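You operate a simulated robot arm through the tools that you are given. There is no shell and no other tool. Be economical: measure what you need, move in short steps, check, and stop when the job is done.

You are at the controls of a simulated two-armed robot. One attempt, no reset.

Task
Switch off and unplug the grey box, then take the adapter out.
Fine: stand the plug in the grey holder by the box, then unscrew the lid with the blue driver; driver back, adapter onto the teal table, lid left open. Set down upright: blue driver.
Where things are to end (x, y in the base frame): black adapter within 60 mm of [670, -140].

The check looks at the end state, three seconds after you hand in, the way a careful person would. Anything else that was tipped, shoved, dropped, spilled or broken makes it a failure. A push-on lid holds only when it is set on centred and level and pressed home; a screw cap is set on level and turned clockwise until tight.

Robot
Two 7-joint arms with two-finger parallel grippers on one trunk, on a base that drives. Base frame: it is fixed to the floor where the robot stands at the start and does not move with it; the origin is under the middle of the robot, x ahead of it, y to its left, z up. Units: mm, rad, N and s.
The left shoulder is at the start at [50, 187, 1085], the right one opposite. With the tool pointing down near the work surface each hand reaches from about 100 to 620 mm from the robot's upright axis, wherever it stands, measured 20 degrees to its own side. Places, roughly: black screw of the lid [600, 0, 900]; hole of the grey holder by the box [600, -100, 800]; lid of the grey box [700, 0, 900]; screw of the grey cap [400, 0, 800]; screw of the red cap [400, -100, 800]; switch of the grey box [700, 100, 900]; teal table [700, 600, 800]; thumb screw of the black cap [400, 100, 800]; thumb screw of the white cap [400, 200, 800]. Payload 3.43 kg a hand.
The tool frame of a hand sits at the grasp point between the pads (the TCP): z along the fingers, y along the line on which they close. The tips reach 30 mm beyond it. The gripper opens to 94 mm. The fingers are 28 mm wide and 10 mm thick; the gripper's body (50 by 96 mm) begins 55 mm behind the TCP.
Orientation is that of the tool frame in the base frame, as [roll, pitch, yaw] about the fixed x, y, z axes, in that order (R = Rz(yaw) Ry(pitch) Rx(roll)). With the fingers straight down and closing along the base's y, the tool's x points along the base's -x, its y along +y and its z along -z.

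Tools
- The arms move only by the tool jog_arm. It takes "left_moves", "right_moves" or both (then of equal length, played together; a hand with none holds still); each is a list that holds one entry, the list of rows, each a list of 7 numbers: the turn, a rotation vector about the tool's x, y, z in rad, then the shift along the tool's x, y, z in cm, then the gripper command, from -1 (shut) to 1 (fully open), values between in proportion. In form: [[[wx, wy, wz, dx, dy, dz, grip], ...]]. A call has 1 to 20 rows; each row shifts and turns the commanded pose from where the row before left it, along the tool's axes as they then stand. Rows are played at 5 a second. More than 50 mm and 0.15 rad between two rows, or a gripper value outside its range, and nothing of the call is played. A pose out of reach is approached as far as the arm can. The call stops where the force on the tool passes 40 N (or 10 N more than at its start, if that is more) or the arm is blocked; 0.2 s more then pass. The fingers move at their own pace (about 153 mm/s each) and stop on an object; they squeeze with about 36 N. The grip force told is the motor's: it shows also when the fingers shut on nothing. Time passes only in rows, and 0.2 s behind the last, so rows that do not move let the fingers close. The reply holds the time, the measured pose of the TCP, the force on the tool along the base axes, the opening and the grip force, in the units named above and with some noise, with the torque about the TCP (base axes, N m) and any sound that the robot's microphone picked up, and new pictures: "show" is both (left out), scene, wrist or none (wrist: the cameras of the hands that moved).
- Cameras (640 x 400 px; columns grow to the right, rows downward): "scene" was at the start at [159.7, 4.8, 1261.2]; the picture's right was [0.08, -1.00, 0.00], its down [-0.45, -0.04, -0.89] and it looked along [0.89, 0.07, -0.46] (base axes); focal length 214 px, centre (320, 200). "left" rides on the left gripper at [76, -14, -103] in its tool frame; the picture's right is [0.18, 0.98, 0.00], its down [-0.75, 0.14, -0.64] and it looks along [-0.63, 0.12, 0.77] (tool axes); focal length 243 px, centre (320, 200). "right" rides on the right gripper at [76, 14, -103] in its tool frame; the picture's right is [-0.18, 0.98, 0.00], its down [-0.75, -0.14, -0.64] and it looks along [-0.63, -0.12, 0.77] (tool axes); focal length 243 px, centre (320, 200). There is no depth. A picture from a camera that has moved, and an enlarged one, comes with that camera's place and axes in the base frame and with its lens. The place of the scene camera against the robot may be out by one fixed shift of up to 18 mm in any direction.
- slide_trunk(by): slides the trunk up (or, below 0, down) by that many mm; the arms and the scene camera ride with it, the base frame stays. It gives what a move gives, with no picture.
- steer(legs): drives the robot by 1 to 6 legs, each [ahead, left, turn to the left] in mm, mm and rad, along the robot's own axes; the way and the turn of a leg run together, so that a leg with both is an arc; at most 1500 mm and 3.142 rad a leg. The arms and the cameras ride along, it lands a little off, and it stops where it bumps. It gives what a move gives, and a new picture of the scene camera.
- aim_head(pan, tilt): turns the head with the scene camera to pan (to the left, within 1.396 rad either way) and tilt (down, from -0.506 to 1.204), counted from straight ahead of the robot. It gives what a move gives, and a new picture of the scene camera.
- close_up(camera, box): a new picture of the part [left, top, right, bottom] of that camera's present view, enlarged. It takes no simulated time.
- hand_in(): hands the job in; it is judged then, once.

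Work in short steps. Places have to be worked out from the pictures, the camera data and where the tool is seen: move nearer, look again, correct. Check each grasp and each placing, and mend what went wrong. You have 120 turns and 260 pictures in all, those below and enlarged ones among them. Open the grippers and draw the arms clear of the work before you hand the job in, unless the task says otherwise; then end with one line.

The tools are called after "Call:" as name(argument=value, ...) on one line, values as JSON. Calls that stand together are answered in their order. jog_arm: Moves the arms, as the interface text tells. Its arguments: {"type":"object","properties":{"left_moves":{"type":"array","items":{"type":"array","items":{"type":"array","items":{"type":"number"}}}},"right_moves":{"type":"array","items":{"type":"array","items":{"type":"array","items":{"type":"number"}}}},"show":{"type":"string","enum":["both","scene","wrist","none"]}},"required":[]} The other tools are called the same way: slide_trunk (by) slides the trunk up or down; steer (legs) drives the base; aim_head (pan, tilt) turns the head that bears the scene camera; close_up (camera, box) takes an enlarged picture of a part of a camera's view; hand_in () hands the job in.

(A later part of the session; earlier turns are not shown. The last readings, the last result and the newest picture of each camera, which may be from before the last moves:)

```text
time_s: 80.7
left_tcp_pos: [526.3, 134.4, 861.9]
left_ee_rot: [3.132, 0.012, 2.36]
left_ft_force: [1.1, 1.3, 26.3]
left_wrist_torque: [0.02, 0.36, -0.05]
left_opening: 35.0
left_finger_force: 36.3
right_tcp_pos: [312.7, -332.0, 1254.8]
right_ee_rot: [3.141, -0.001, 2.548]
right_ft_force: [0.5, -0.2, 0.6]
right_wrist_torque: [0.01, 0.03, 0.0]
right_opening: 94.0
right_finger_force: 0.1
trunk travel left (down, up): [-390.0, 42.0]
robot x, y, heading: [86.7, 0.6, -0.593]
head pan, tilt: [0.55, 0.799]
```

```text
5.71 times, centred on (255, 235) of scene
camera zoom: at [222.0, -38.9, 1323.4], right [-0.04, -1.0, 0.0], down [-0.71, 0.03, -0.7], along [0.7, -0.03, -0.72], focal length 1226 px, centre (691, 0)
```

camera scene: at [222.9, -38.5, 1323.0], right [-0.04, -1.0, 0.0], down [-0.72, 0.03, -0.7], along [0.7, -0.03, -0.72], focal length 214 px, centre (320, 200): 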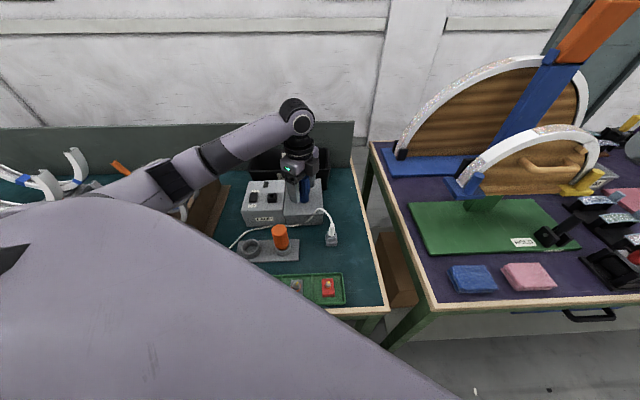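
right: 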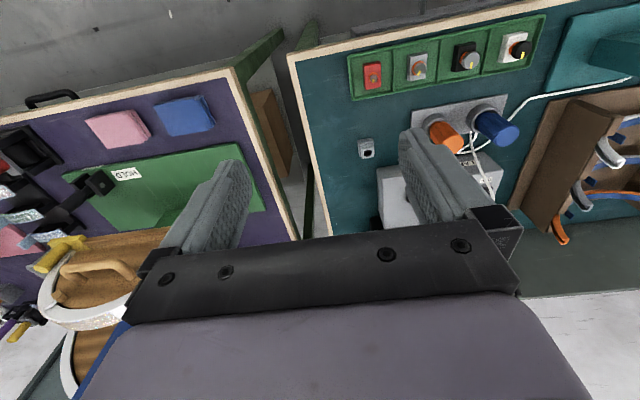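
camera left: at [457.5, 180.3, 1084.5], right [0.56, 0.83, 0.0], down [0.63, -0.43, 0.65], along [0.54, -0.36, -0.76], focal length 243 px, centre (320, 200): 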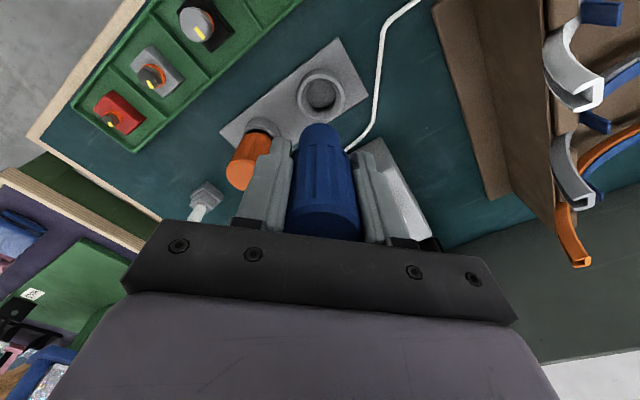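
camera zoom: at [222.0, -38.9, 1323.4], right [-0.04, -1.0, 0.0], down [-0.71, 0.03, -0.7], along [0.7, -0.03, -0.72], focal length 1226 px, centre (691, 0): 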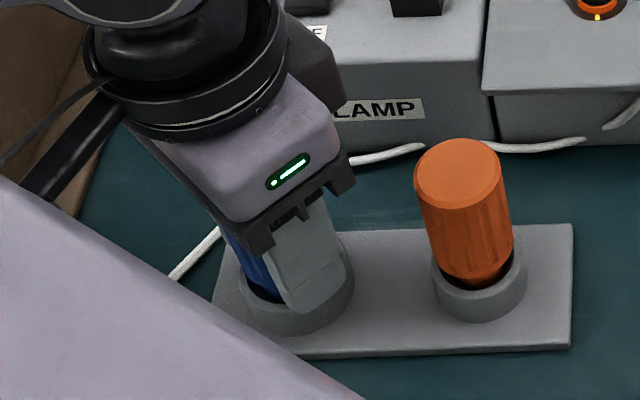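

The driver stands on the bottom (26 N). I ease up, open and lift clear.

Call:
jog_arm(left_moves=[[[0, 0, 0, 0, 0, -0.25, -1], [0, 0, 0, 0, 0, 0, -0.1], [0, 0, 0, 0, 0, 0, 0.3], [0, 0, 0, 0, 0, 0, 0.3], [0, 0, 0, 0, 0, -3, 0.3], [0, 0, 0, 0, 0, -4, 0.3], [0, 0, 0, 0, 0, -4, 0.3], [0, 0, 0, 0, 0, -3, 0.3], [0, 0, 0, 0, 0, 0, 0.3]]], show="wrist")

Call:
close_up(camera="scene", box=[210, 150, 350, 270])

```text
time_s: 82.7
left_tcp_pos: [523.6, 134.3, 1003.1]
left_ee_rot: [3.135, 0.008, 2.357]
left_ft_force: [-0.2, -0.5, 0.1]
left_wrist_torque: [0.02, 0.01, 0.01]
left_opening: 60.9
left_finger_force: 0.1
right_tcp_pos: [312.7, -330.3, 1253.3]
right_ee_rot: [3.14, -0.001, 2.545]
right_ft_force: [0.7, 0.9, 0.1]
right_wrist_torque: [-0.02, 0.0, -0.01]
right_opening: 94.1
right_finger_force: 0.2
trunk travel left (down, up): [-390.0, 42.0]
robot x, y, heading: [87.5, 0.1, -0.586]
head pan, tilt: [0.55, 0.799]
camera left: at [457.9, 178.3, 1105.3], right [0.56, 0.83, 0.01], down [0.63, -0.43, 0.65], along [0.54, -0.36, -0.76], focal length 243 px, centre (320, 200)
```

left: 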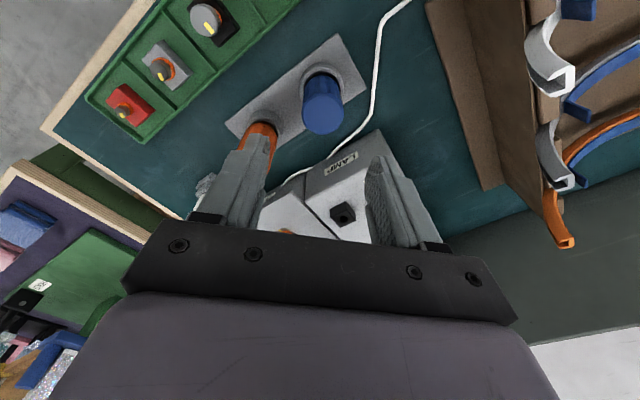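

```text
3.33 times, centred on (280, 210) of scene
camera zoom: at [223.0, -38.4, 1323.0], right [-0.04, -1.0, 0.0], down [-0.72, 0.03, -0.7], along [0.7, -0.03, -0.72], focal length 715 px, centre (453, 167)
```

zoom: 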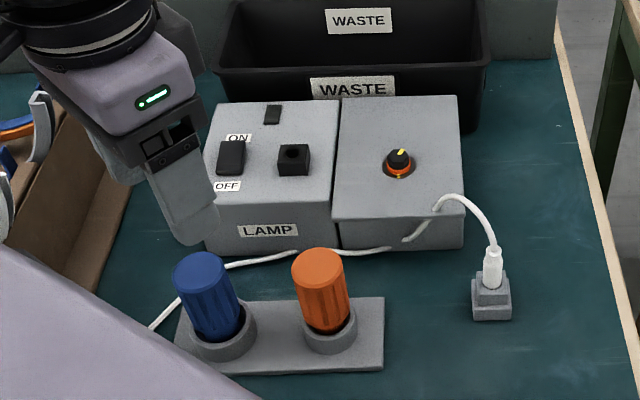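

The driver stands upright in its ring. Now I examine the lid for its hinge and lip.

Call:
close_up(camera="scene", box=[278, 165, 338, 225])

Call:
jog_arm(left_moves=[[[0, 0, 0, -1, -3.5, 0, 0], [0, 0, 0, -1, -3.5, 0, 0], [0, 0, 0, -1, -3.5, 0, -1], [0, 0, 0, -1, -3.5, 0, -1], [0, 0, 0, -1, -3.5, 0, -1], [0, 0, -0.15, 0, 0, 0, -1], [0, 0, -0.15, 0, 0, 0, -1], [0, 0, -0.15, 0, 0, 0, -1], [0, 0, -0.15, 0, 0, 0, -1], [0, 0, -0.15, 0, 0, 0, -1], [0, 0, 0, 0, 0, 2, -1], [0, 0, 0, 0, 0, 0, -1]]], show="wrist")

```text
6.67 times, centred on (308, 195) of scene
camera zoom: at [223.0, -38.4, 1323.0], right [-0.04, -1.0, 0.0], down [-0.72, 0.03, -0.7], along [0.7, -0.03, -0.72], focal length 1430 px, centre (400, 233)
```

zoom: 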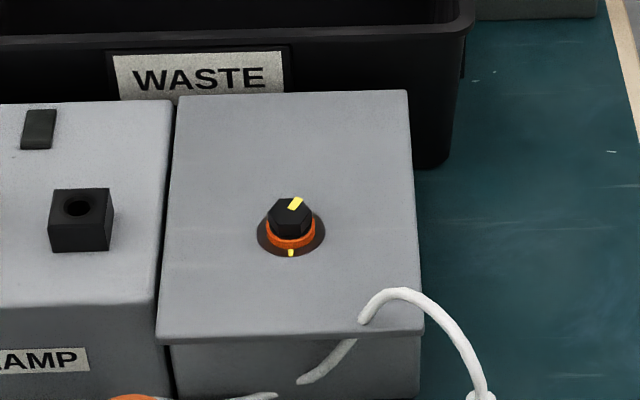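

```text
time_s: 85.3
left_tcp_pos: [435.0, -23.9, 979.6]
left_ee_rot: [3.14, 0.011, 3.109]
left_ft_force: [0.5, 0.5, -0.3]
left_wrist_torque: [0.0, 0.01, 0.03]
left_opening: 0.0
left_finger_force: 33.2
right_tcp_pos: [312.6, -331.0, 1253.5]
right_ee_rot: [3.14, -0.003, 2.545]
right_ft_force: [0.2, -0.4, -0.4]
right_wrist_torque: [0.01, -0.01, 0.04]
right_opening: 93.9
right_finger_force: 0.1
trunk travel left (down, up): [-390.0, 42.0]
robot x, y, heading: [82.1, 2.9, -0.593]
head pan, tilt: [0.55, 0.799]
camera left: at [356.5, -35.1, 1082.2], right [-0.15, 0.99, 0.0], down [0.75, 0.12, 0.65], along [0.64, 0.1, -0.76], focal length 243 px, centre (320, 200)
```

left: 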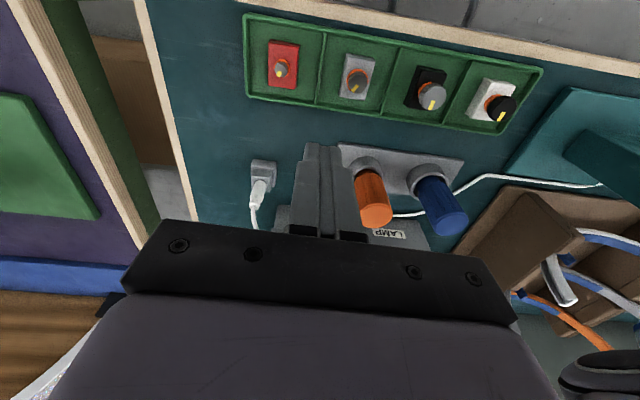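

I want to know how the lid moves: I will grip the loosened screw head like a knob and lift slightly. First above it.

Call:
jog_arm(left_moves=[[[0, 0, 0, -4.2, 0.45, 0, 0], [0, 0, 0, -4.2, 0.45, 0, 0], [0, 0, 0, -4.2, 0.45, 0, 0], [0, 0, 0, -4.2, 0.45, 0, 0], [0, 0, 0, -4.2, 0.45, 0, 0], [0, 0, 0, 0, 0, 2.5, 0], [0, 0, 0, 0, 0, 0, 0]]], show="wrist")

Call:
close_up(camera="left", box=[220, 50, 420, 210])

Call:
close_up(camera="scene", box=[270, 160, 340, 230])

```text
time_s: 86.9
left_tcp_pos: [647.8, -6.3, 958.1]
left_ee_rot: [3.141, 0.011, 3.107]
left_ft_force: [0.4, -0.2, -0.4]
left_wrist_torque: [-0.04, -0.01, -0.04]
left_opening: 47.0
left_finger_force: 0.1
right_tcp_pos: [313.7, -332.5, 1253.9]
right_ee_rot: [3.138, -0.003, 2.545]
right_ft_force: [-0.4, -0.3, -0.4]
right_wrist_torque: [-0.03, -0.01, 0.0]
right_opening: 94.2
right_finger_force: 0.0
trunk travel left (down, up): [-390.0, 42.0]
robot x, y, heading: [89.5, -0.5, -0.596]
head pan, tilt: [0.55, 0.799]
camera left: at [568.1, -17.8, 1059.7], right [-0.15, 0.99, 0.0], down [0.75, 0.12, 0.65], along [0.64, 0.1, -0.76], focal length 243 px, centre (320, 200)
```

left: 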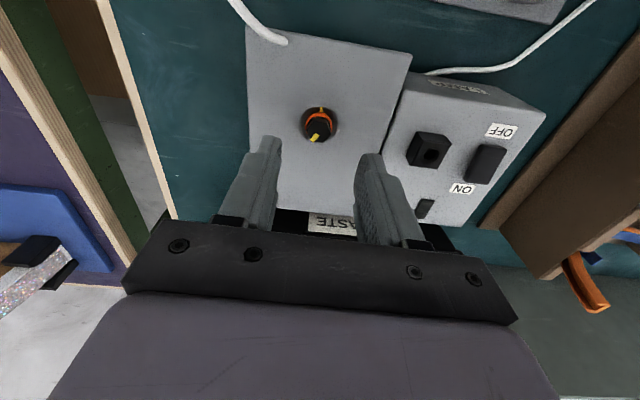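

```text
2.50 times, centred on (320, 130) of left
camera zoom: at [568.1, -17.8, 1059.7], right [-0.15, 0.99, 0.0], down [0.75, 0.12, 0.65], along [0.64, 0.1, -0.76], focal length 606 px, centre (320, 375)
```

zoom: 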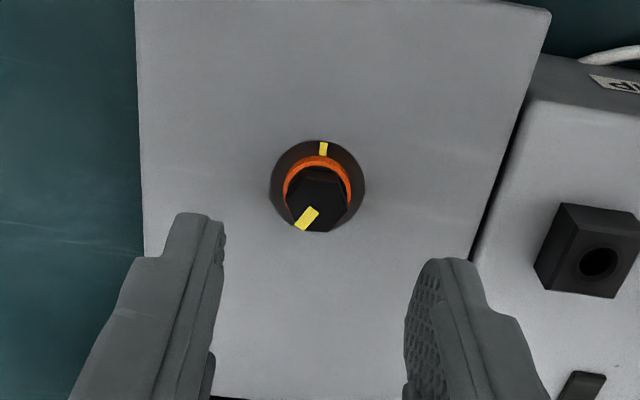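

```text
5.71 times, centred on (305, 195) of scene
camera zoom: at [222.9, -38.5, 1323.0], right [-0.04, -1.0, 0.0], down [-0.72, 0.03, -0.7], along [0.7, -0.03, -0.72], focal length 1226 px, centre (406, 229)
```

zoom: 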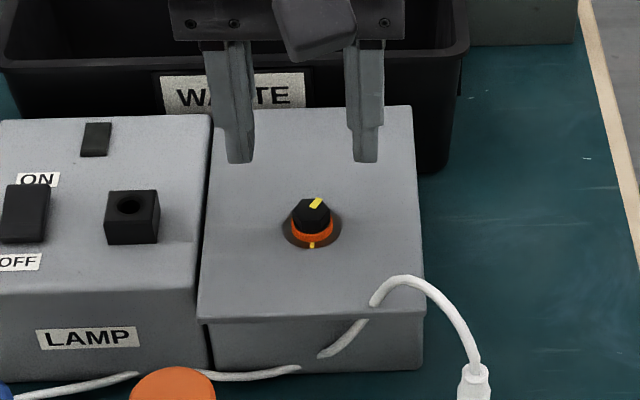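

The lid spans x≈590–746 with the screw nearer the front and a ~20 mm front overhang: hinged at the back. I'll shovel it open with closed fingers pitched forward under the lip. First back off, close and pitch the hand.

Call:
jog_arm(left_moves=[[[0, 0, -0.034, 3.5, 0, -3, -1], [0, 0, 0, 4, -0.4, -2.5, -1], [0, 0, 0, 4, -0.4, 0, -1], [0, 0, 0, 4, -0.4, 0, -1], [0, -0.135, 0, 0, 0, 0, -1], [0, -0.135, 0, 0, 0, 0, -1], [0, -0.135, 0, 0, 0, 0, -1], [0, -0.135, 0, 0, 0, 0, -1], [0, -0.135, 0, 0, 0, 0, -1], [0, -0.135, 0, 0, 0, 0, -1], [0, 0, 0, 0, 0, 0, -1]]])

```text
time_s: 89.3
left_tcp_pos: [491.2, -19.4, 1013.7]
left_ee_rot: [-3.139, 0.822, -3.138]
left_ft_force: [0.1, -0.7, -0.3]
left_wrist_torque: [0.04, 0.01, 0.04]
left_opening: 0.0
left_finger_force: 32.9
right_tcp_pos: [312.9, -332.3, 1253.2]
right_ee_rot: [3.139, -0.002, 2.546]
right_ft_force: [0.1, -0.4, -0.3]
right_wrist_torque: [0.03, 0.0, -0.02]
right_opening: 94.2
right_finger_force: 0.0
trunk travel left (down, up): [-390.0, 42.0]
robot x, y, heading: [83.0, 5.1, -0.591]
head pan, tilt: [0.55, 0.799]
camera scene: at [223.0, -38.5, 1323.0], right [-0.04, -1.0, 0.0], down [-0.72, 0.03, -0.7], along [0.7, -0.03, -0.72], focal length 214 px, centre (320, 200)
camera left: at [363.5, -32.8, 1026.2], right [-0.13, 0.98, -0.14], down [0.04, 0.14, 0.99], along [0.99, 0.12, -0.06], focal length 243 px, centre (320, 200)
```

scene: 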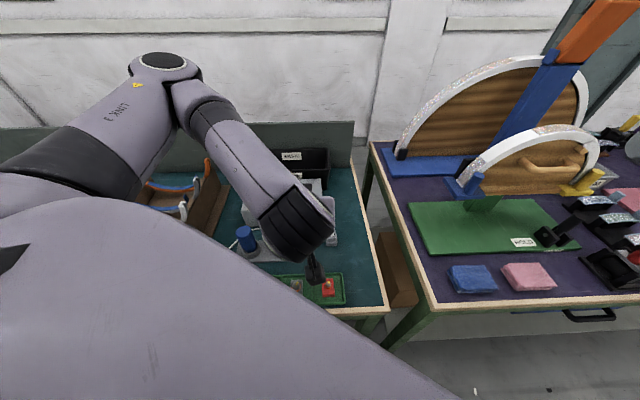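
left: 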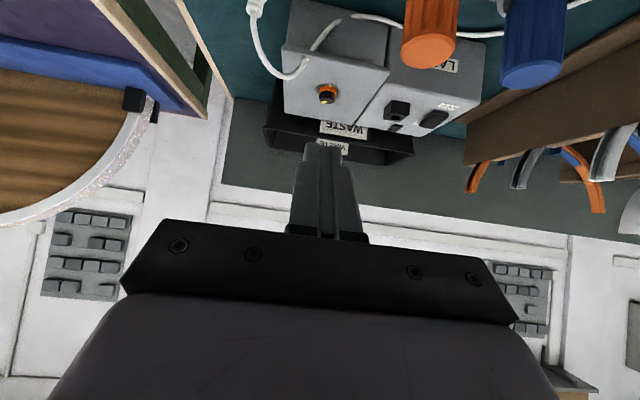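

The pitched pose is reachable. For clearance of the camera over the cap tray I reduce the pitch to ~0.65 and go down in front of the lip at y≈−26.

Call:
jog_arm(left_moves=[[[0, 0.086, 0, 0, 0, 0, -1], [0, 0.086, 0, 0, 0, 0, -1], [0, 0, 0, 2.22, -0.23, 2.92, -1], [0, 0, 0, 2.22, -0.23, 2.92, -1], [0, 0, 0, 2.22, -0.23, 2.92, -1], [0, 0, 0, -0.65, 0, 3.2, -1], [0, 0, 0, 0, 0, 0, -1]]], show="wrist")

Call:
close_up(camera="left", box=[200, 20, 460, 220])

```text
time_s: 90.9
left_tcp_pos: [514.9, -27.5, 879.2]
left_ee_rot: [-3.141, 0.65, 3.14]
left_ft_force: [0.4, 0.3, 0.7]
left_wrist_torque: [-0.01, -0.01, -0.01]
left_opening: 0.0
left_finger_force: 33.2
right_tcp_pos: [312.0, -331.2, 1253.4]
right_ee_rot: [3.14, -0.003, 2.548]
right_ft_force: [0.9, 0.2, -0.7]
right_wrist_torque: [0.01, -0.02, 0.01]
right_opening: 94.1
right_finger_force: 0.0
trunk travel left (down, up): [-390.0, 42.0]
robot x, y, heading: [82.7, 1.1, -0.594]
head pan, tilt: [0.55, 0.799]
camera left: at [391.2, -41.0, 915.1], right [-0.15, 0.98, -0.11], down [0.21, 0.14, 0.97], along [0.97, 0.12, -0.23], focal length 243 px, centre (320, 200)
```

left: 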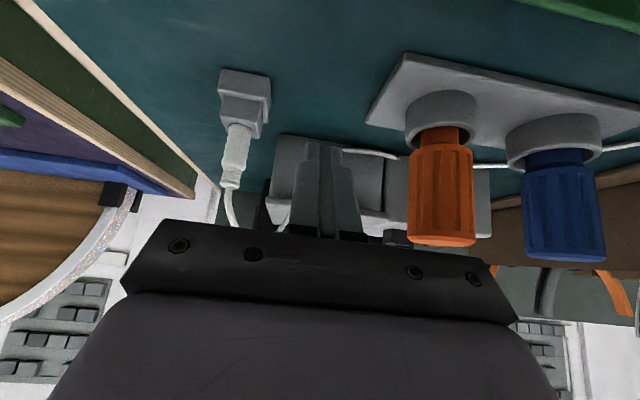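

```text
2.00 times, centred on (330, 120) of left
camera zoom: at [391.2, -41.0, 915.1], right [-0.15, 0.98, -0.11], down [0.21, 0.14, 0.97], along [0.97, 0.12, -0.23], focal length 485 px, centre (300, 360)
```

zoom: 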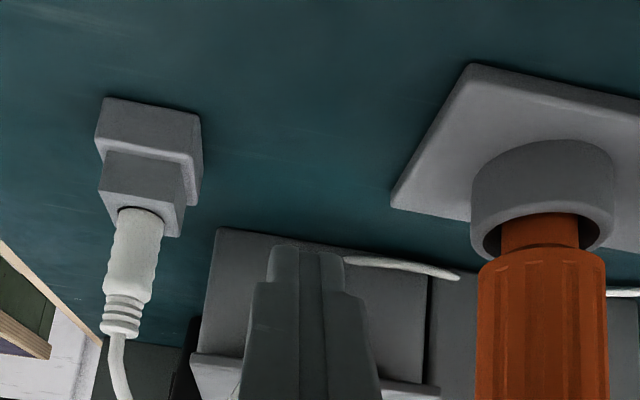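

Clear on both sides. I move down-forward so the finger tip is under the lip (corner at ≈(598, z 845)).

Call:
jog_arm(left_moves=[[[0, 0, 0, -0.84, 0, 3.02, -1], [0, 0, 0, -1.15, 0, 0.87, -1], [0, 0, 0, -1.15, 0, 0.87, -1], [0, 0, 0, 0, 0, 0, -1]]], show="wrist")

Call:
close_up(camera="left", box=[220, 100, 420, 240])

```text
time_s: 91.6
left_tcp_pos: [585.4, -44.2, 899.3]
left_ee_rot: [-3.084, 0.723, -3.112]
left_ft_force: [-0.4, -0.3, -0.7]
left_wrist_torque: [0.01, -0.01, 0.02]
left_opening: 0.1
left_finger_force: 33.0
right_tcp_pos: [312.1, -335.9, 1250.0]
right_ee_rot: [3.138, -0.007, 2.541]
right_ft_force: [-0.3, 0.3, -0.6]
right_wrist_torque: [0.0, 0.01, -0.01]
right_opening: 94.1
right_finger_force: 0.0
trunk travel left (down, up): [-390.0, 42.0]
robot x, y, heading: [84.7, 4.1, -0.602]
head pan, tilt: [0.55, 0.799]
stopped in row 3 (left hand): the force on the tool passed its limit at 98 N (the readings are from after the stop); the commanded pose is now the measured one
camera left: at [459.0, -54.5, 926.2], right [-0.13, 0.98, -0.17], down [0.14, 0.18, 0.97], along [0.98, 0.1, -0.16], focal length 243 px, centre (320, 200)
```

left: 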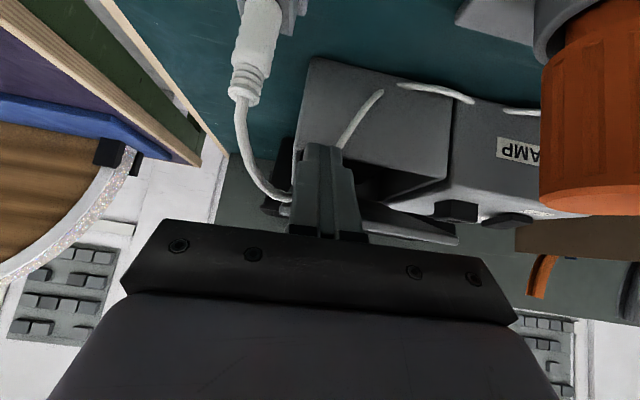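

```text
2.86 times, centred on (320, 170) of left
camera zoom: at [459.0, -54.5, 926.2], right [-0.13, 0.98, -0.17], down [0.14, 0.18, 0.97], along [0.98, 0.1, -0.16], focal length 693 px, centre (320, 286)
```

zoom: 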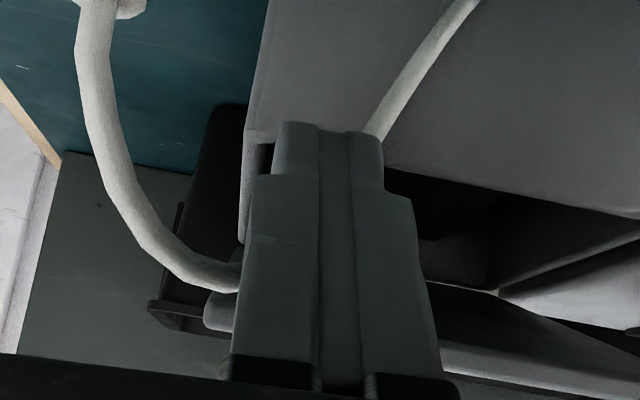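

A sudden jump with a 98 N spike—yet the lid now appears raised. I look at the scene before doing anything.

Call:
close_up(camera="scene", box=[200, 120, 400, 300])

Call:
close_up(camera="right", box=[0, 0, 640, 400])

```text
2.22 times, centred on (300, 210) of scene
camera zoom: at [223.8, -42.3, 1321.4], right [-0.05, -1.0, 0.0], down [-0.72, 0.04, -0.7], along [0.7, -0.03, -0.72], focal length 477 px, centre (364, 178)
```

zoom: 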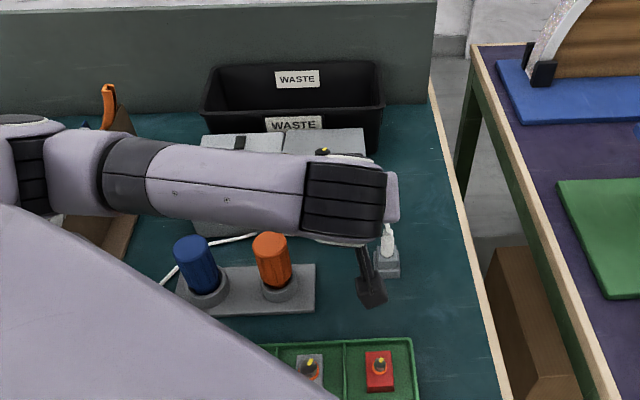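

```text
1.00 times, centred on (320, 200) of right (not enlarged: the box is as wide or as high as the picture)
camera zoom: at [258.9, -280.9, 1353.6], right [0.71, 0.71, 0.0], down [0.54, -0.55, 0.64], along [0.45, -0.45, -0.77], focal length 243 px, centre (320, 200)
```

zoom: 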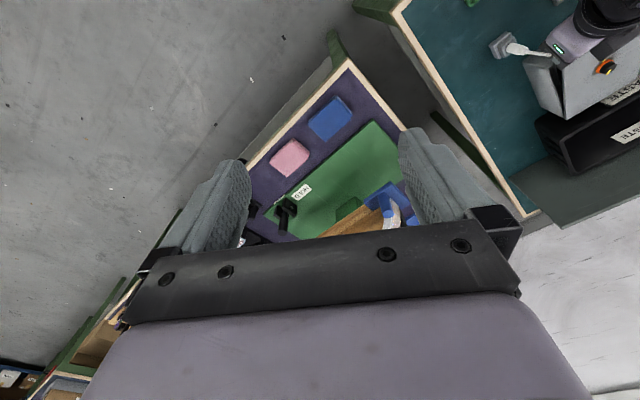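

Box, drivers and plug look in place; the lid is up ≈15° resting on the finger. I continue upward and forward along the lid's arc in gentle steps.

Call:
jog_arm(left_moves=[[[0, 0, 0, -1.0, 0.1, -0.63, -1], [0, 0, 0, -1.0, 0.1, -0.63, -1], [0, 0, 0, -1.0, 0.1, -0.63, -1], [0, 0, 0, -1.0, 0.1, -0.63, -1]]], show="wrist")

Call:
close_up(camera="scene", box=[200, 120, 400, 300])

```text
time_s: 92.6
left_tcp_pos: [605.8, -34.2, 951.1]
left_ee_rot: [-3.084, 0.741, -3.103]
left_ft_force: [-0.2, 0.2, 0.0]
left_wrist_torque: [0.01, -0.02, 0.02]
left_opening: 0.0
left_finger_force: 33.2
right_tcp_pos: [313.4, -338.5, 1250.9]
right_ee_rot: [3.138, -0.008, 2.542]
right_ft_force: [-0.1, 0.3, -0.2]
right_wrist_torque: [0.01, 0.01, 0.0]
right_opening: 94.1
right_finger_force: 0.0
trunk travel left (down, up): [-390.0, 42.0]
robot x, y, heading: [81.8, 1.5, -0.599]
head pan, tilt: [0.55, 0.799]
camera left: at [479.4, -46.9, 975.4], right [-0.13, 0.98, -0.17], down [0.12, 0.18, 0.98], along [0.98, 0.11, -0.14], focal length 243 px, centre (320, 200)
```

left: 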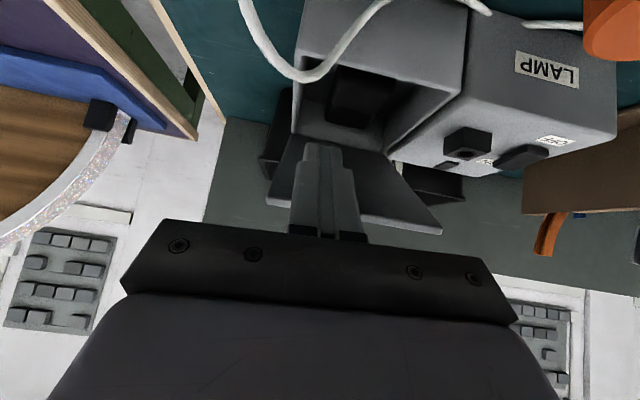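

```text
2.22 times, centred on (300, 210) of scene
camera zoom: at [225.4, -44.8, 1323.7], right [-0.05, -1.0, -0.01], down [-0.72, 0.04, -0.69], along [0.69, -0.03, -0.72], focal length 477 px, centre (364, 178)
```

zoom: 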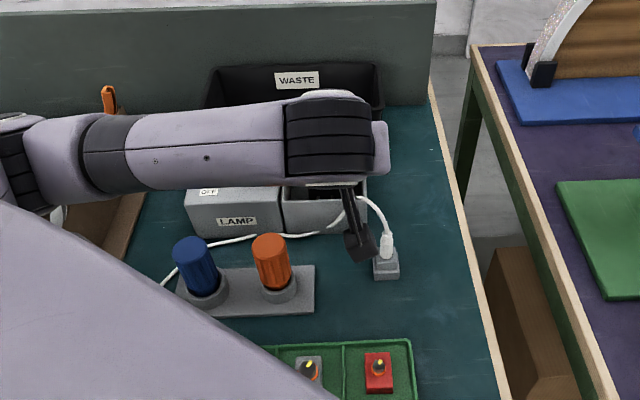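

The lid is rising and the black adapter is visible inside. I go on along the arc to beyond vertical.

Call:
jog_arm(left_moves=[[[0, 0, 0, -1.62, 0.1, -0.14, -1], [0, 0, 0, -1.62, 0.1, -0.14, -1], [0, 0, 0, -1.62, 0.1, -0.14, -1], [0, 0, 0, -1.62, 0.1, -0.14, -1], [0, 0, 0, -1.2, 0, 0.55, -1], [0, 0, 0, -1.2, 0, 0.55, -1]]], show="wrist")

Call:
close_up(camera="scene", box=[200, 120, 400, 300])

```text
time_s: 94.2
left_tcp_pos: [700.1, 22.3, 1025.9]
left_ee_rot: [3.12, 0.816, -3.068]
left_ft_force: [-0.1, 0.4, -0.1]
left_wrist_torque: [0.01, 0.04, -0.02]
left_opening: 0.0
left_finger_force: 32.2
right_tcp_pos: [311.3, -334.1, 1250.5]
right_ee_rot: [3.138, -0.003, 2.542]
right_ft_force: [0.1, 0.3, 0.3]
right_wrist_torque: [0.0, -0.01, 0.0]
right_opening: 93.8
right_finger_force: 0.1
trunk travel left (down, up): [-390.0, 42.0]
robot x, y, heading: [85.2, 5.0, -0.6]
head pan, tilt: [0.55, 0.799]
stopped in row 6 (left hand): the arm was blocked; the commanded pose is now the measured one
camera left: at [573.6, -3.7, 1040.7], right [-0.21, 0.97, -0.12], down [0.04, 0.13, 0.99], along [0.98, 0.21, -0.06], focal length 243 px, centre (320, 200)
```

left: 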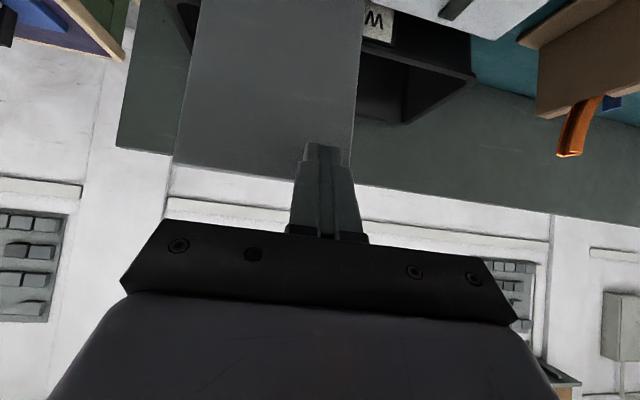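

```text
2.22 times, centred on (300, 210) of scene
camera zoom: at [222.1, -41.0, 1321.4], right [-0.05, -1.0, 0.0], down [-0.72, 0.04, -0.7], along [0.7, -0.03, -0.72], focal length 477 px, centre (364, 178)
```

zoom: 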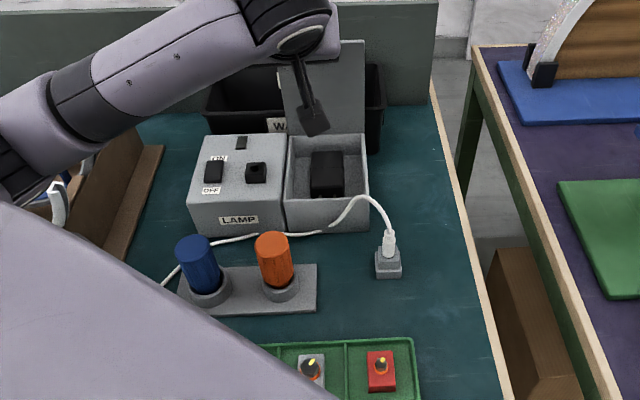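

The lid is about vertical. I nudge it a bit further back.

Call:
jog_arm(left_moves=[[[0, 0, 0, -0.7, -0.5, 0.7, -1], [0, 0, 0, -0.7, -0.5, 0.7, -1], [0, 0, 0, 0, 0, 0, -1]]], show="wrist")

Call:
close_up(camera="scene", box=[260, 120, 350, 240])

```text
time_s: 95.0
left_tcp_pos: [723.4, 31.3, 1035.4]
left_ee_rot: [3.118, 0.829, -3.051]
left_ft_force: [0.8, -0.3, -0.3]
left_wrist_torque: [-0.02, 0.02, -0.01]
left_opening: 0.3
left_finger_force: 33.1
right_tcp_pos: [311.2, -325.0, 1257.6]
right_ee_rot: [-3.139, 0.002, 2.546]
right_ft_force: [0.2, 0.3, 0.2]
right_wrist_torque: [-0.02, 0.0, 0.01]
right_opening: 94.1
right_finger_force: 0.1
trunk travel left (down, up): [-390.0, 42.0]
robot x, y, heading: [80.9, 4.0, -0.599]
head pan, tilt: [0.55, 0.799]
camera left: at [597.3, 4.8, 1046.6], right [-0.23, 0.97, -0.12], down [0.02, 0.13, 0.99], along [0.97, 0.23, -0.05], focal length 243 px, centre (320, 200)
```

left: 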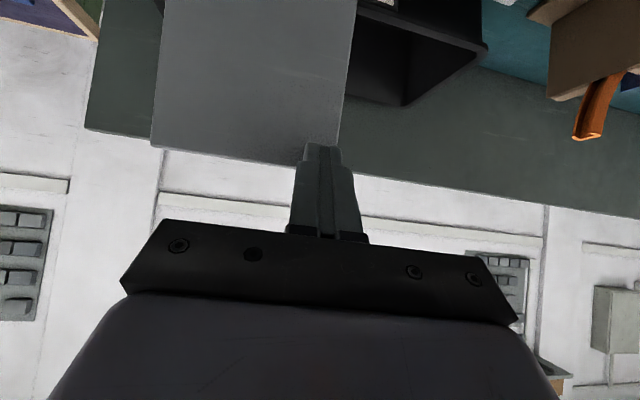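

```text
3.33 times, centred on (305, 180) of scene
camera zoom: at [220.4, -31.1, 1325.2], right [-0.05, -1.0, 0.0], down [-0.71, 0.03, -0.7], along [0.7, -0.04, -0.71], focal length 715 px, centre (370, 267)
```

zoom: 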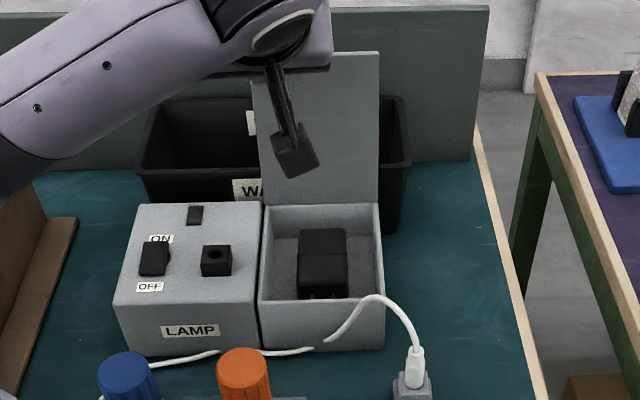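

The lid looks past vertical, but the whole robot swayed a little (arm near a limit). I draw the hand back toward −x and up and see whether the lid stays.

Call:
jog_arm(left_moves=[[[0, 0, 0, 1.4, 0, -1.4, -1], [0, 0, 0, 1.4, 0, -1.4, -1], [0, 0, 0, 1.4, 0, -1.4, -1], [0, 0, 0, 1.4, 0, -1.4, -1], [0, 0, 0, 0, 0, 0, -1]]], show="wrist")

Call:
close_up(camera="scene", box=[200, 120, 400, 300])

```text
time_s: 96.2
left_tcp_pos: [633.7, 4.3, 1016.1]
left_ee_rot: [3.125, 0.799, -3.073]
left_ft_force: [0.3, 0.7, -0.5]
left_wrist_torque: [-0.03, 0.0, -0.04]
left_opening: 0.0
left_finger_force: 33.2
right_tcp_pos: [311.1, -330.4, 1251.3]
right_ee_rot: [3.141, -0.002, 2.545]
right_ft_force: [0.0, 0.6, 0.1]
right_wrist_torque: [0.0, 0.01, 0.03]
right_opening: 93.9
right_finger_force: 0.1
trunk travel left (down, up): [-390.0, 42.0]
robot x, y, heading: [81.9, 3.7, -0.595]
head pan, tilt: [0.55, 0.799]
camera left: at [509.0, -19.4, 1033.3], right [-0.21, 0.97, -0.12], down [0.06, 0.13, 0.99], along [0.98, 0.2, -0.08], focal length 243 px, centre (320, 200)
```

left: 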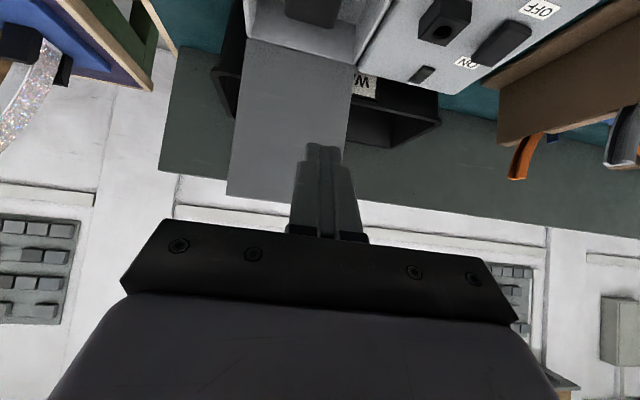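

```text
2.22 times, centred on (300, 210) of scene
camera zoom: at [221.3, -37.5, 1320.9], right [-0.05, -1.0, 0.0], down [-0.72, 0.03, -0.7], along [0.7, -0.03, -0.72], focal length 477 px, centre (364, 178)
```

zoom: 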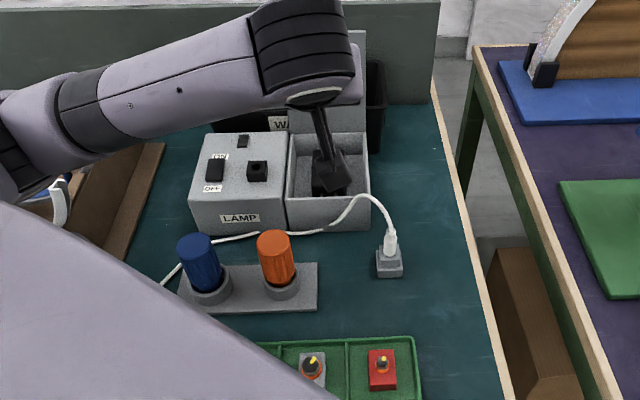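

The lid stays open by itself. I bring the hand back to vertical at a safe spot and look at the adapter from above.

Call:
jog_arm(left_moves=[[[0, 0.13, 0, 1.5, 0, -1.5, -0.2], [0, 0.13, 0, 1.5, 0, -1.0, -0.2], [0, 0.13, 0, 1.5, 0, -0.5, -0.2], [0, 0.13, 0, 0.5, 0, -0.5, -0.2], [0, 0.13, 0, 0, 0, 0, -0.2], [0, 0.13, 0, 0, 0, 0, -0.2], [0.016, 0.02, -0.068, 0, 0, 0, -0.2], [0, 0, 0, 0, 0, 0, -0.2]]])

```text
time_s: 98.0
left_tcp_pos: [578.0, 1.3, 1016.2]
left_ee_rot: [-3.136, -0.002, -2.991]
left_ft_force: [-0.2, 0.1, 0.0]
left_wrist_torque: [0.03, 0.0, 0.01]
left_opening: 37.7
left_finger_force: 0.0
right_tcp_pos: [312.3, -330.3, 1253.5]
right_ee_rot: [-3.141, -0.001, 2.545]
right_ft_force: [-0.1, 0.1, 0.5]
right_wrist_torque: [0.02, -0.01, -0.02]
right_opening: 94.0
right_finger_force: 0.0
trunk travel left (down, up): [-390.0, 42.0]
robot x, y, heading: [83.1, 2.6, -0.598]
head pan, tilt: [0.55, 0.799]
camera scene: at [222.8, -36.9, 1322.9], right [-0.05, -1.0, 0.0], down [-0.72, 0.03, -0.7], along [0.7, -0.03, -0.72], focal length 214 px, centre (320, 200)
camera left: at [503.0, -22.7, 1119.9], right [-0.33, 0.94, 0.0], down [0.72, 0.26, 0.64], along [0.61, 0.21, -0.77], focal length 243 px, centre (320, 200)
```

scene: 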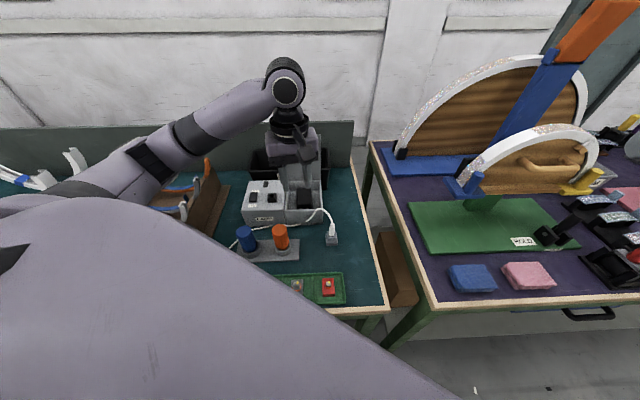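
left: 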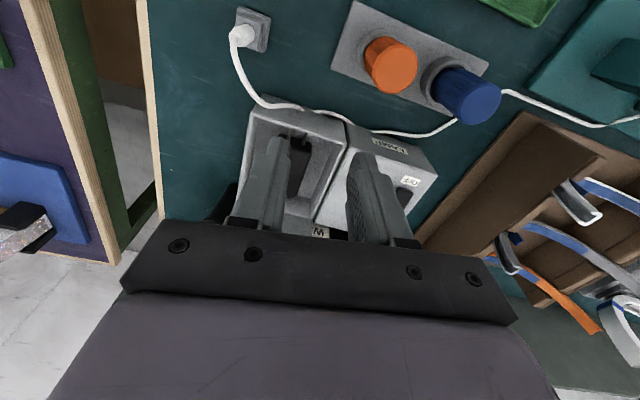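

I fix the yaw and move above the open box for a view.

Call:
jog_arm(left_moves=[[[0, 0, 0.15, 0, 0, 0, 0], [0, 0, 0, -2.5, -0.8, 0, 0], [0, 0, 0, -2.5, 0, 1, 0], [0, 0, 0, 0, 0, 0, 0]]], show="wrist")

Call:
close_up(camera="left", box=[220, 60, 420, 220])

Call:
close_up(camera="scene", box=[260, 150, 350, 230])

```text
time_s: 99.0
left_tcp_pos: [625.9, -5.9, 1005.7]
left_ee_rot: [-3.135, 0.0, 3.14]
left_ft_force: [0.6, 0.9, -0.1]
left_wrist_torque: [0.03, 0.03, 0.0]
left_opening: 47.0
left_finger_force: 0.0
right_tcp_pos: [312.5, -330.9, 1253.0]
right_ee_rot: [-3.141, -0.002, 2.546]
right_ft_force: [-0.7, 1.5, 0.1]
right_wrist_torque: [0.0, -0.02, 0.03]
right_opening: 94.1
right_finger_force: 0.1
trunk travel left (down, up): [-390.0, 42.0]
robot x, y, heading: [81.2, 2.2, -0.6]
head pan, tilt: [0.55, 0.799]
camera left: at [549.2, -20.1, 1109.1], right [-0.18, 0.98, 0.0], down [0.75, 0.14, 0.64], along [0.63, 0.11, -0.77], focal length 243 px, centre (320, 200)
```

left: 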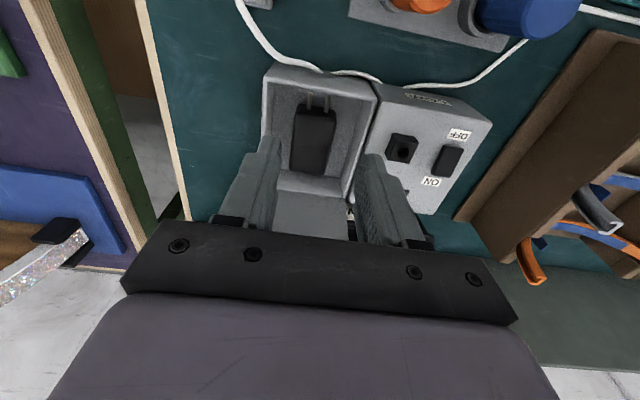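

```text
2.50 times, centred on (320, 140) of left
camera zoom: at [549.2, -20.1, 1109.1], right [-0.18, 0.98, 0.0], down [0.75, 0.14, 0.64], along [0.63, 0.11, -0.77], focal length 606 px, centre (320, 350)
```

zoom: 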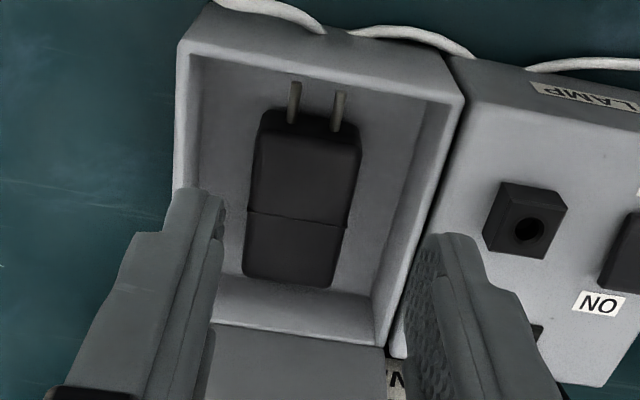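

```text
5.00 times, centred on (305, 190) of scene
camera zoom: at [222.6, -36.9, 1322.9], right [-0.05, -1.0, 0.0], down [-0.72, 0.03, -0.7], along [0.7, -0.03, -0.72], focal length 1072 px, centre (395, 250)
```

zoom: 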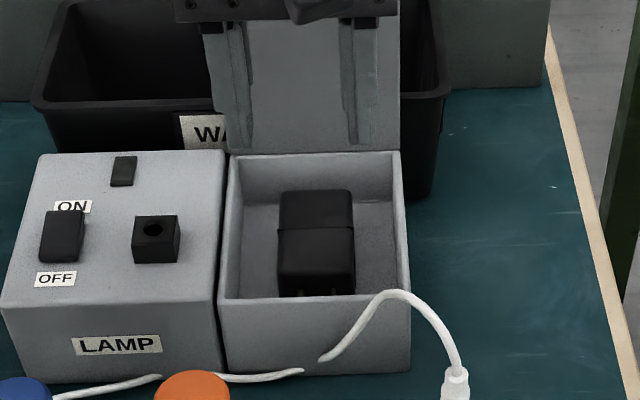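

The adapter: top z≈855, centre ≈(683,−8), ~45 mm wide across y, prongs toward the robot. I move above it with the fingers open to 66 mm and check the clearances.

Call:
jog_arm(left_moves=[[[0, 0, 0, -2.85, -0.1, 0, 0.4], [0, 0, 0, -2.85, -0.1, 0, 0.4], [0, 0, 0, 0, 0, 4.2, 0.4], [0, 0, 0, 0, 0, 3.0, 0.4], [0, 0, 0, 0, 0, 0, 0.4]]], show="wrist")

Call:
close_up(camera="left", box=[200, 80, 440, 250])

Call:
close_up(camera="scene", box=[260, 140, 350, 230])

```text
time_s: 100.2
left_tcp_pos: [684.8, -8.0, 934.4]
left_ee_rot: [-3.136, 0.001, 3.141]
left_ft_force: [-0.1, 0.6, 0.5]
left_wrist_torque: [-0.02, 0.0, 0.03]
left_opening: 65.8
left_finger_force: 0.0
right_tcp_pos: [313.0, -330.0, 1253.1]
right_ee_rot: [3.141, -0.001, 2.546]
right_ft_force: [-0.1, 0.3, -0.5]
right_wrist_torque: [-0.02, 0.01, -0.02]
right_opening: 94.1
right_finger_force: 0.1
trunk travel left (down, up): [-390.0, 42.0]
robot x, y, heading: [86.3, 0.9, -0.596]
head pan, tilt: [0.55, 0.799]
camera left: at [607.1, -21.3, 1037.7], right [-0.18, 0.98, 0.0], down [0.75, 0.14, 0.64], along [0.63, 0.11, -0.77], focal length 243 px, centre (320, 200)
```

left: 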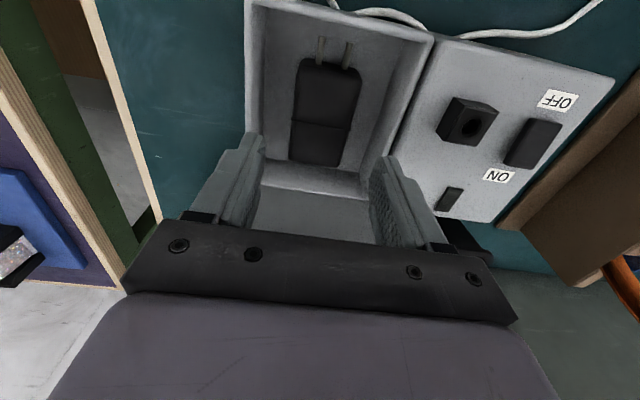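

```text
2.35 times, centred on (320, 165) of left
camera zoom: at [607.1, -21.3, 1037.7], right [-0.18, 0.98, 0.0], down [0.75, 0.14, 0.64], along [0.63, 0.11, -0.77], focal length 571 px, centre (320, 282)
```

zoom: 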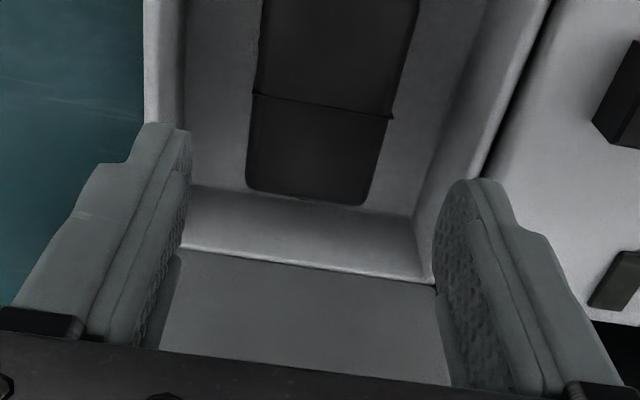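

```text
4.44 times, centred on (305, 185) of scene
camera zoom: at [222.7, -36.9, 1322.9], right [-0.05, -1.0, 0.0], down [-0.72, 0.03, -0.7], along [0.7, -0.03, -0.72], focal length 953 px, centre (387, 267)
```

zoom: 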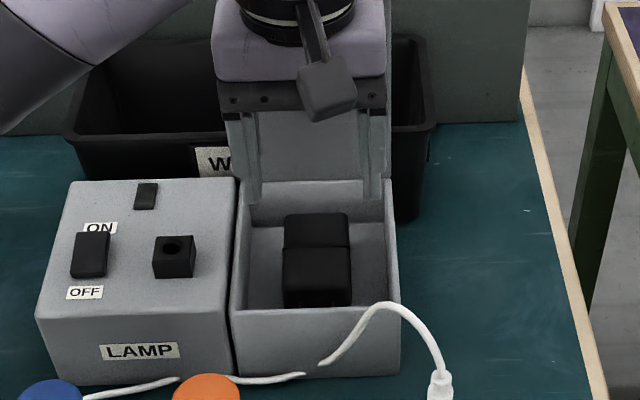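

The box interior spans y≈−51…+35, so I narrow the opening to 56 mm (5 mm clearance each side) and descend in steps.

Call:
jog_arm(left_moves=[[[0, 0, 0, 0, 0, 0, 0.18], [0, 0, 0, 0, 0, 2.0, 0.18], [0, 0, 0, 0, 0, 1.5, 0.18], [0, 0, 0, 0, 0, 0, 0.18]]], show="wrist")

Call:
close_up(camera="left", box=[220, 40, 420, 240])

Call:
close_up(camera="scene", box=[270, 160, 340, 230])

```text
time_s: 101.2
left_tcp_pos: [685.0, -9.8, 900.0]
left_ee_rot: [-3.139, 0.002, -3.141]
left_ft_force: [0.0, -0.2, -0.1]
left_wrist_torque: [-0.01, -0.03, 0.01]
left_opening: 55.5
left_finger_force: 0.1
right_tcp_pos: [313.1, -329.9, 1252.5]
right_ee_rot: [3.14, 0.0, 2.545]
right_ft_force: [0.0, -0.6, -0.1]
right_wrist_torque: [-0.01, 0.02, 0.02]
right_opening: 94.1
right_finger_force: 0.1
trunk travel left (down, up): [-390.0, 42.0]
robot x, y, heading: [86.3, 1.3, -0.591]
head pan, tilt: [0.55, 0.799]
camera left: at [608.0, -23.1, 1002.4], right [-0.18, 0.98, 0.0], down [0.75, 0.14, 0.64], along [0.63, 0.11, -0.77], focal length 243 px, centre (320, 200)
```

left: 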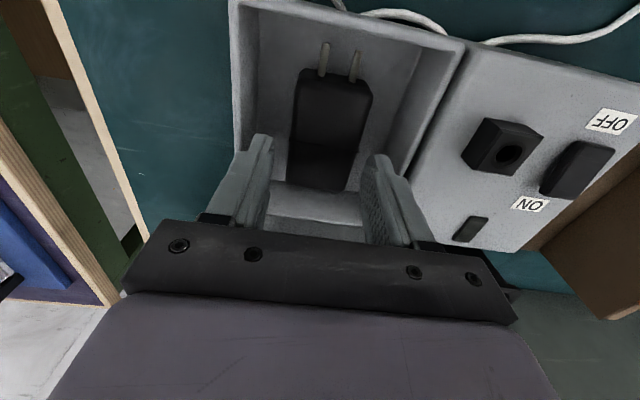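

```text
2.00 times, centred on (320, 140) of left
camera zoom: at [608.0, -23.1, 1002.4], right [-0.18, 0.98, 0.0], down [0.75, 0.14, 0.64], along [0.63, 0.11, -0.77], focal length 485 px, centre (320, 320)
```

zoom: 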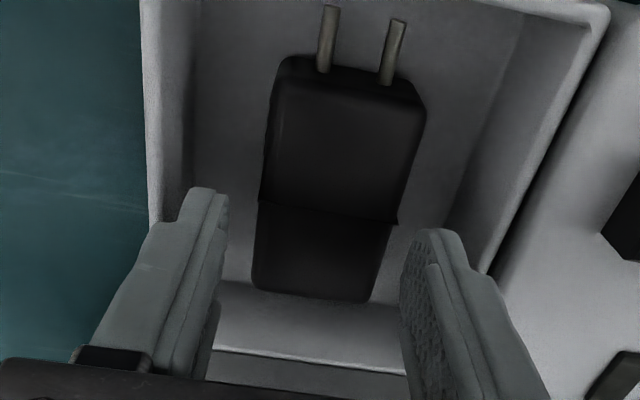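

```text
5.71 times, centred on (305, 195) of scene
camera zoom: at [222.8, -36.9, 1322.9], right [-0.05, -1.0, 0.0], down [-0.72, 0.03, -0.7], along [0.7, -0.03, -0.72], focal length 1226 px, centre (406, 229)
```

zoom: 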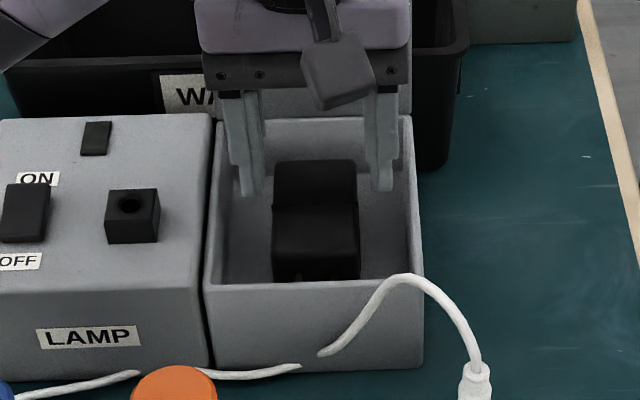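

Centred well in both views. I descend the last 50 mm carefully.

Call:
jog_arm(left_moves=[[[0, 0, 0, 0, 0.13, 1.2, 0.18], [0, 0, 0, 0, 0, 1.2, 0.18], [0, 0, 0, 0, 0, 1.2, 0.18], [0, 0, 0, 0, 0, 1.2, 0.18], [0, 0, 0, 0, 0, 0, 0.18]]], show="wrist")

Call:
close_up(camera="scene", box=[270, 160, 340, 230])

```text
time_s: 102.4
left_tcp_pos: [683.8, -9.4, 857.3]
left_ee_rot: [-3.134, 0.012, 3.141]
left_ft_force: [-0.3, 3.1, 39.7]
left_wrist_torque: [1.4, 0.56, -0.14]
left_opening: 57.0
left_finger_force: 0.7
right_tcp_pos: [308.2, -330.0, 1255.1]
right_ee_rot: [3.139, 0.002, 2.544]
right_ft_force: [-0.6, 0.4, 0.7]
right_wrist_torque: [0.0, 0.0, -0.04]
right_opening: 94.0
right_finger_force: 0.1
trunk travel left (down, up): [-390.0, 42.0]
robot x, y, heading: [85.0, -0.6, -0.599]
head pan, tilt: [0.55, 0.799]
camera left: at [605.6, -22.4, 959.9], right [-0.18, 0.98, -0.01], down [0.75, 0.15, 0.65], along [0.64, 0.11, -0.76], focal length 243 px, centre (320, 200)
```

left: 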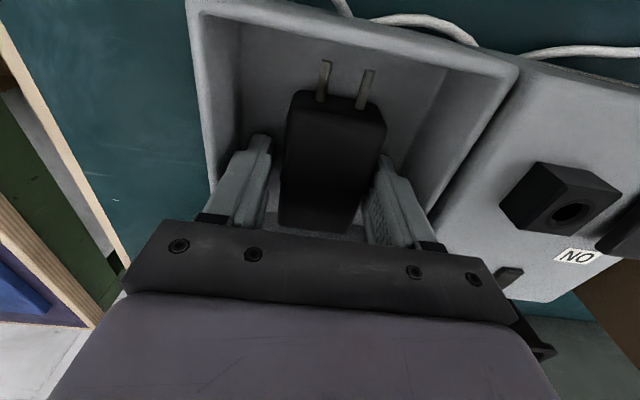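

```text
5.71 times, centred on (305, 195) of scene
camera zoom: at [218.7, -36.7, 1324.0], right [-0.05, -1.0, 0.0], down [-0.71, 0.03, -0.7], along [0.7, -0.03, -0.71], focal length 1226 px, centre (406, 229)
```

zoom: 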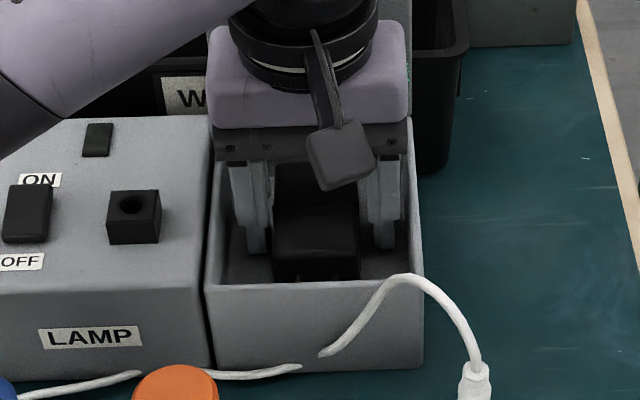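

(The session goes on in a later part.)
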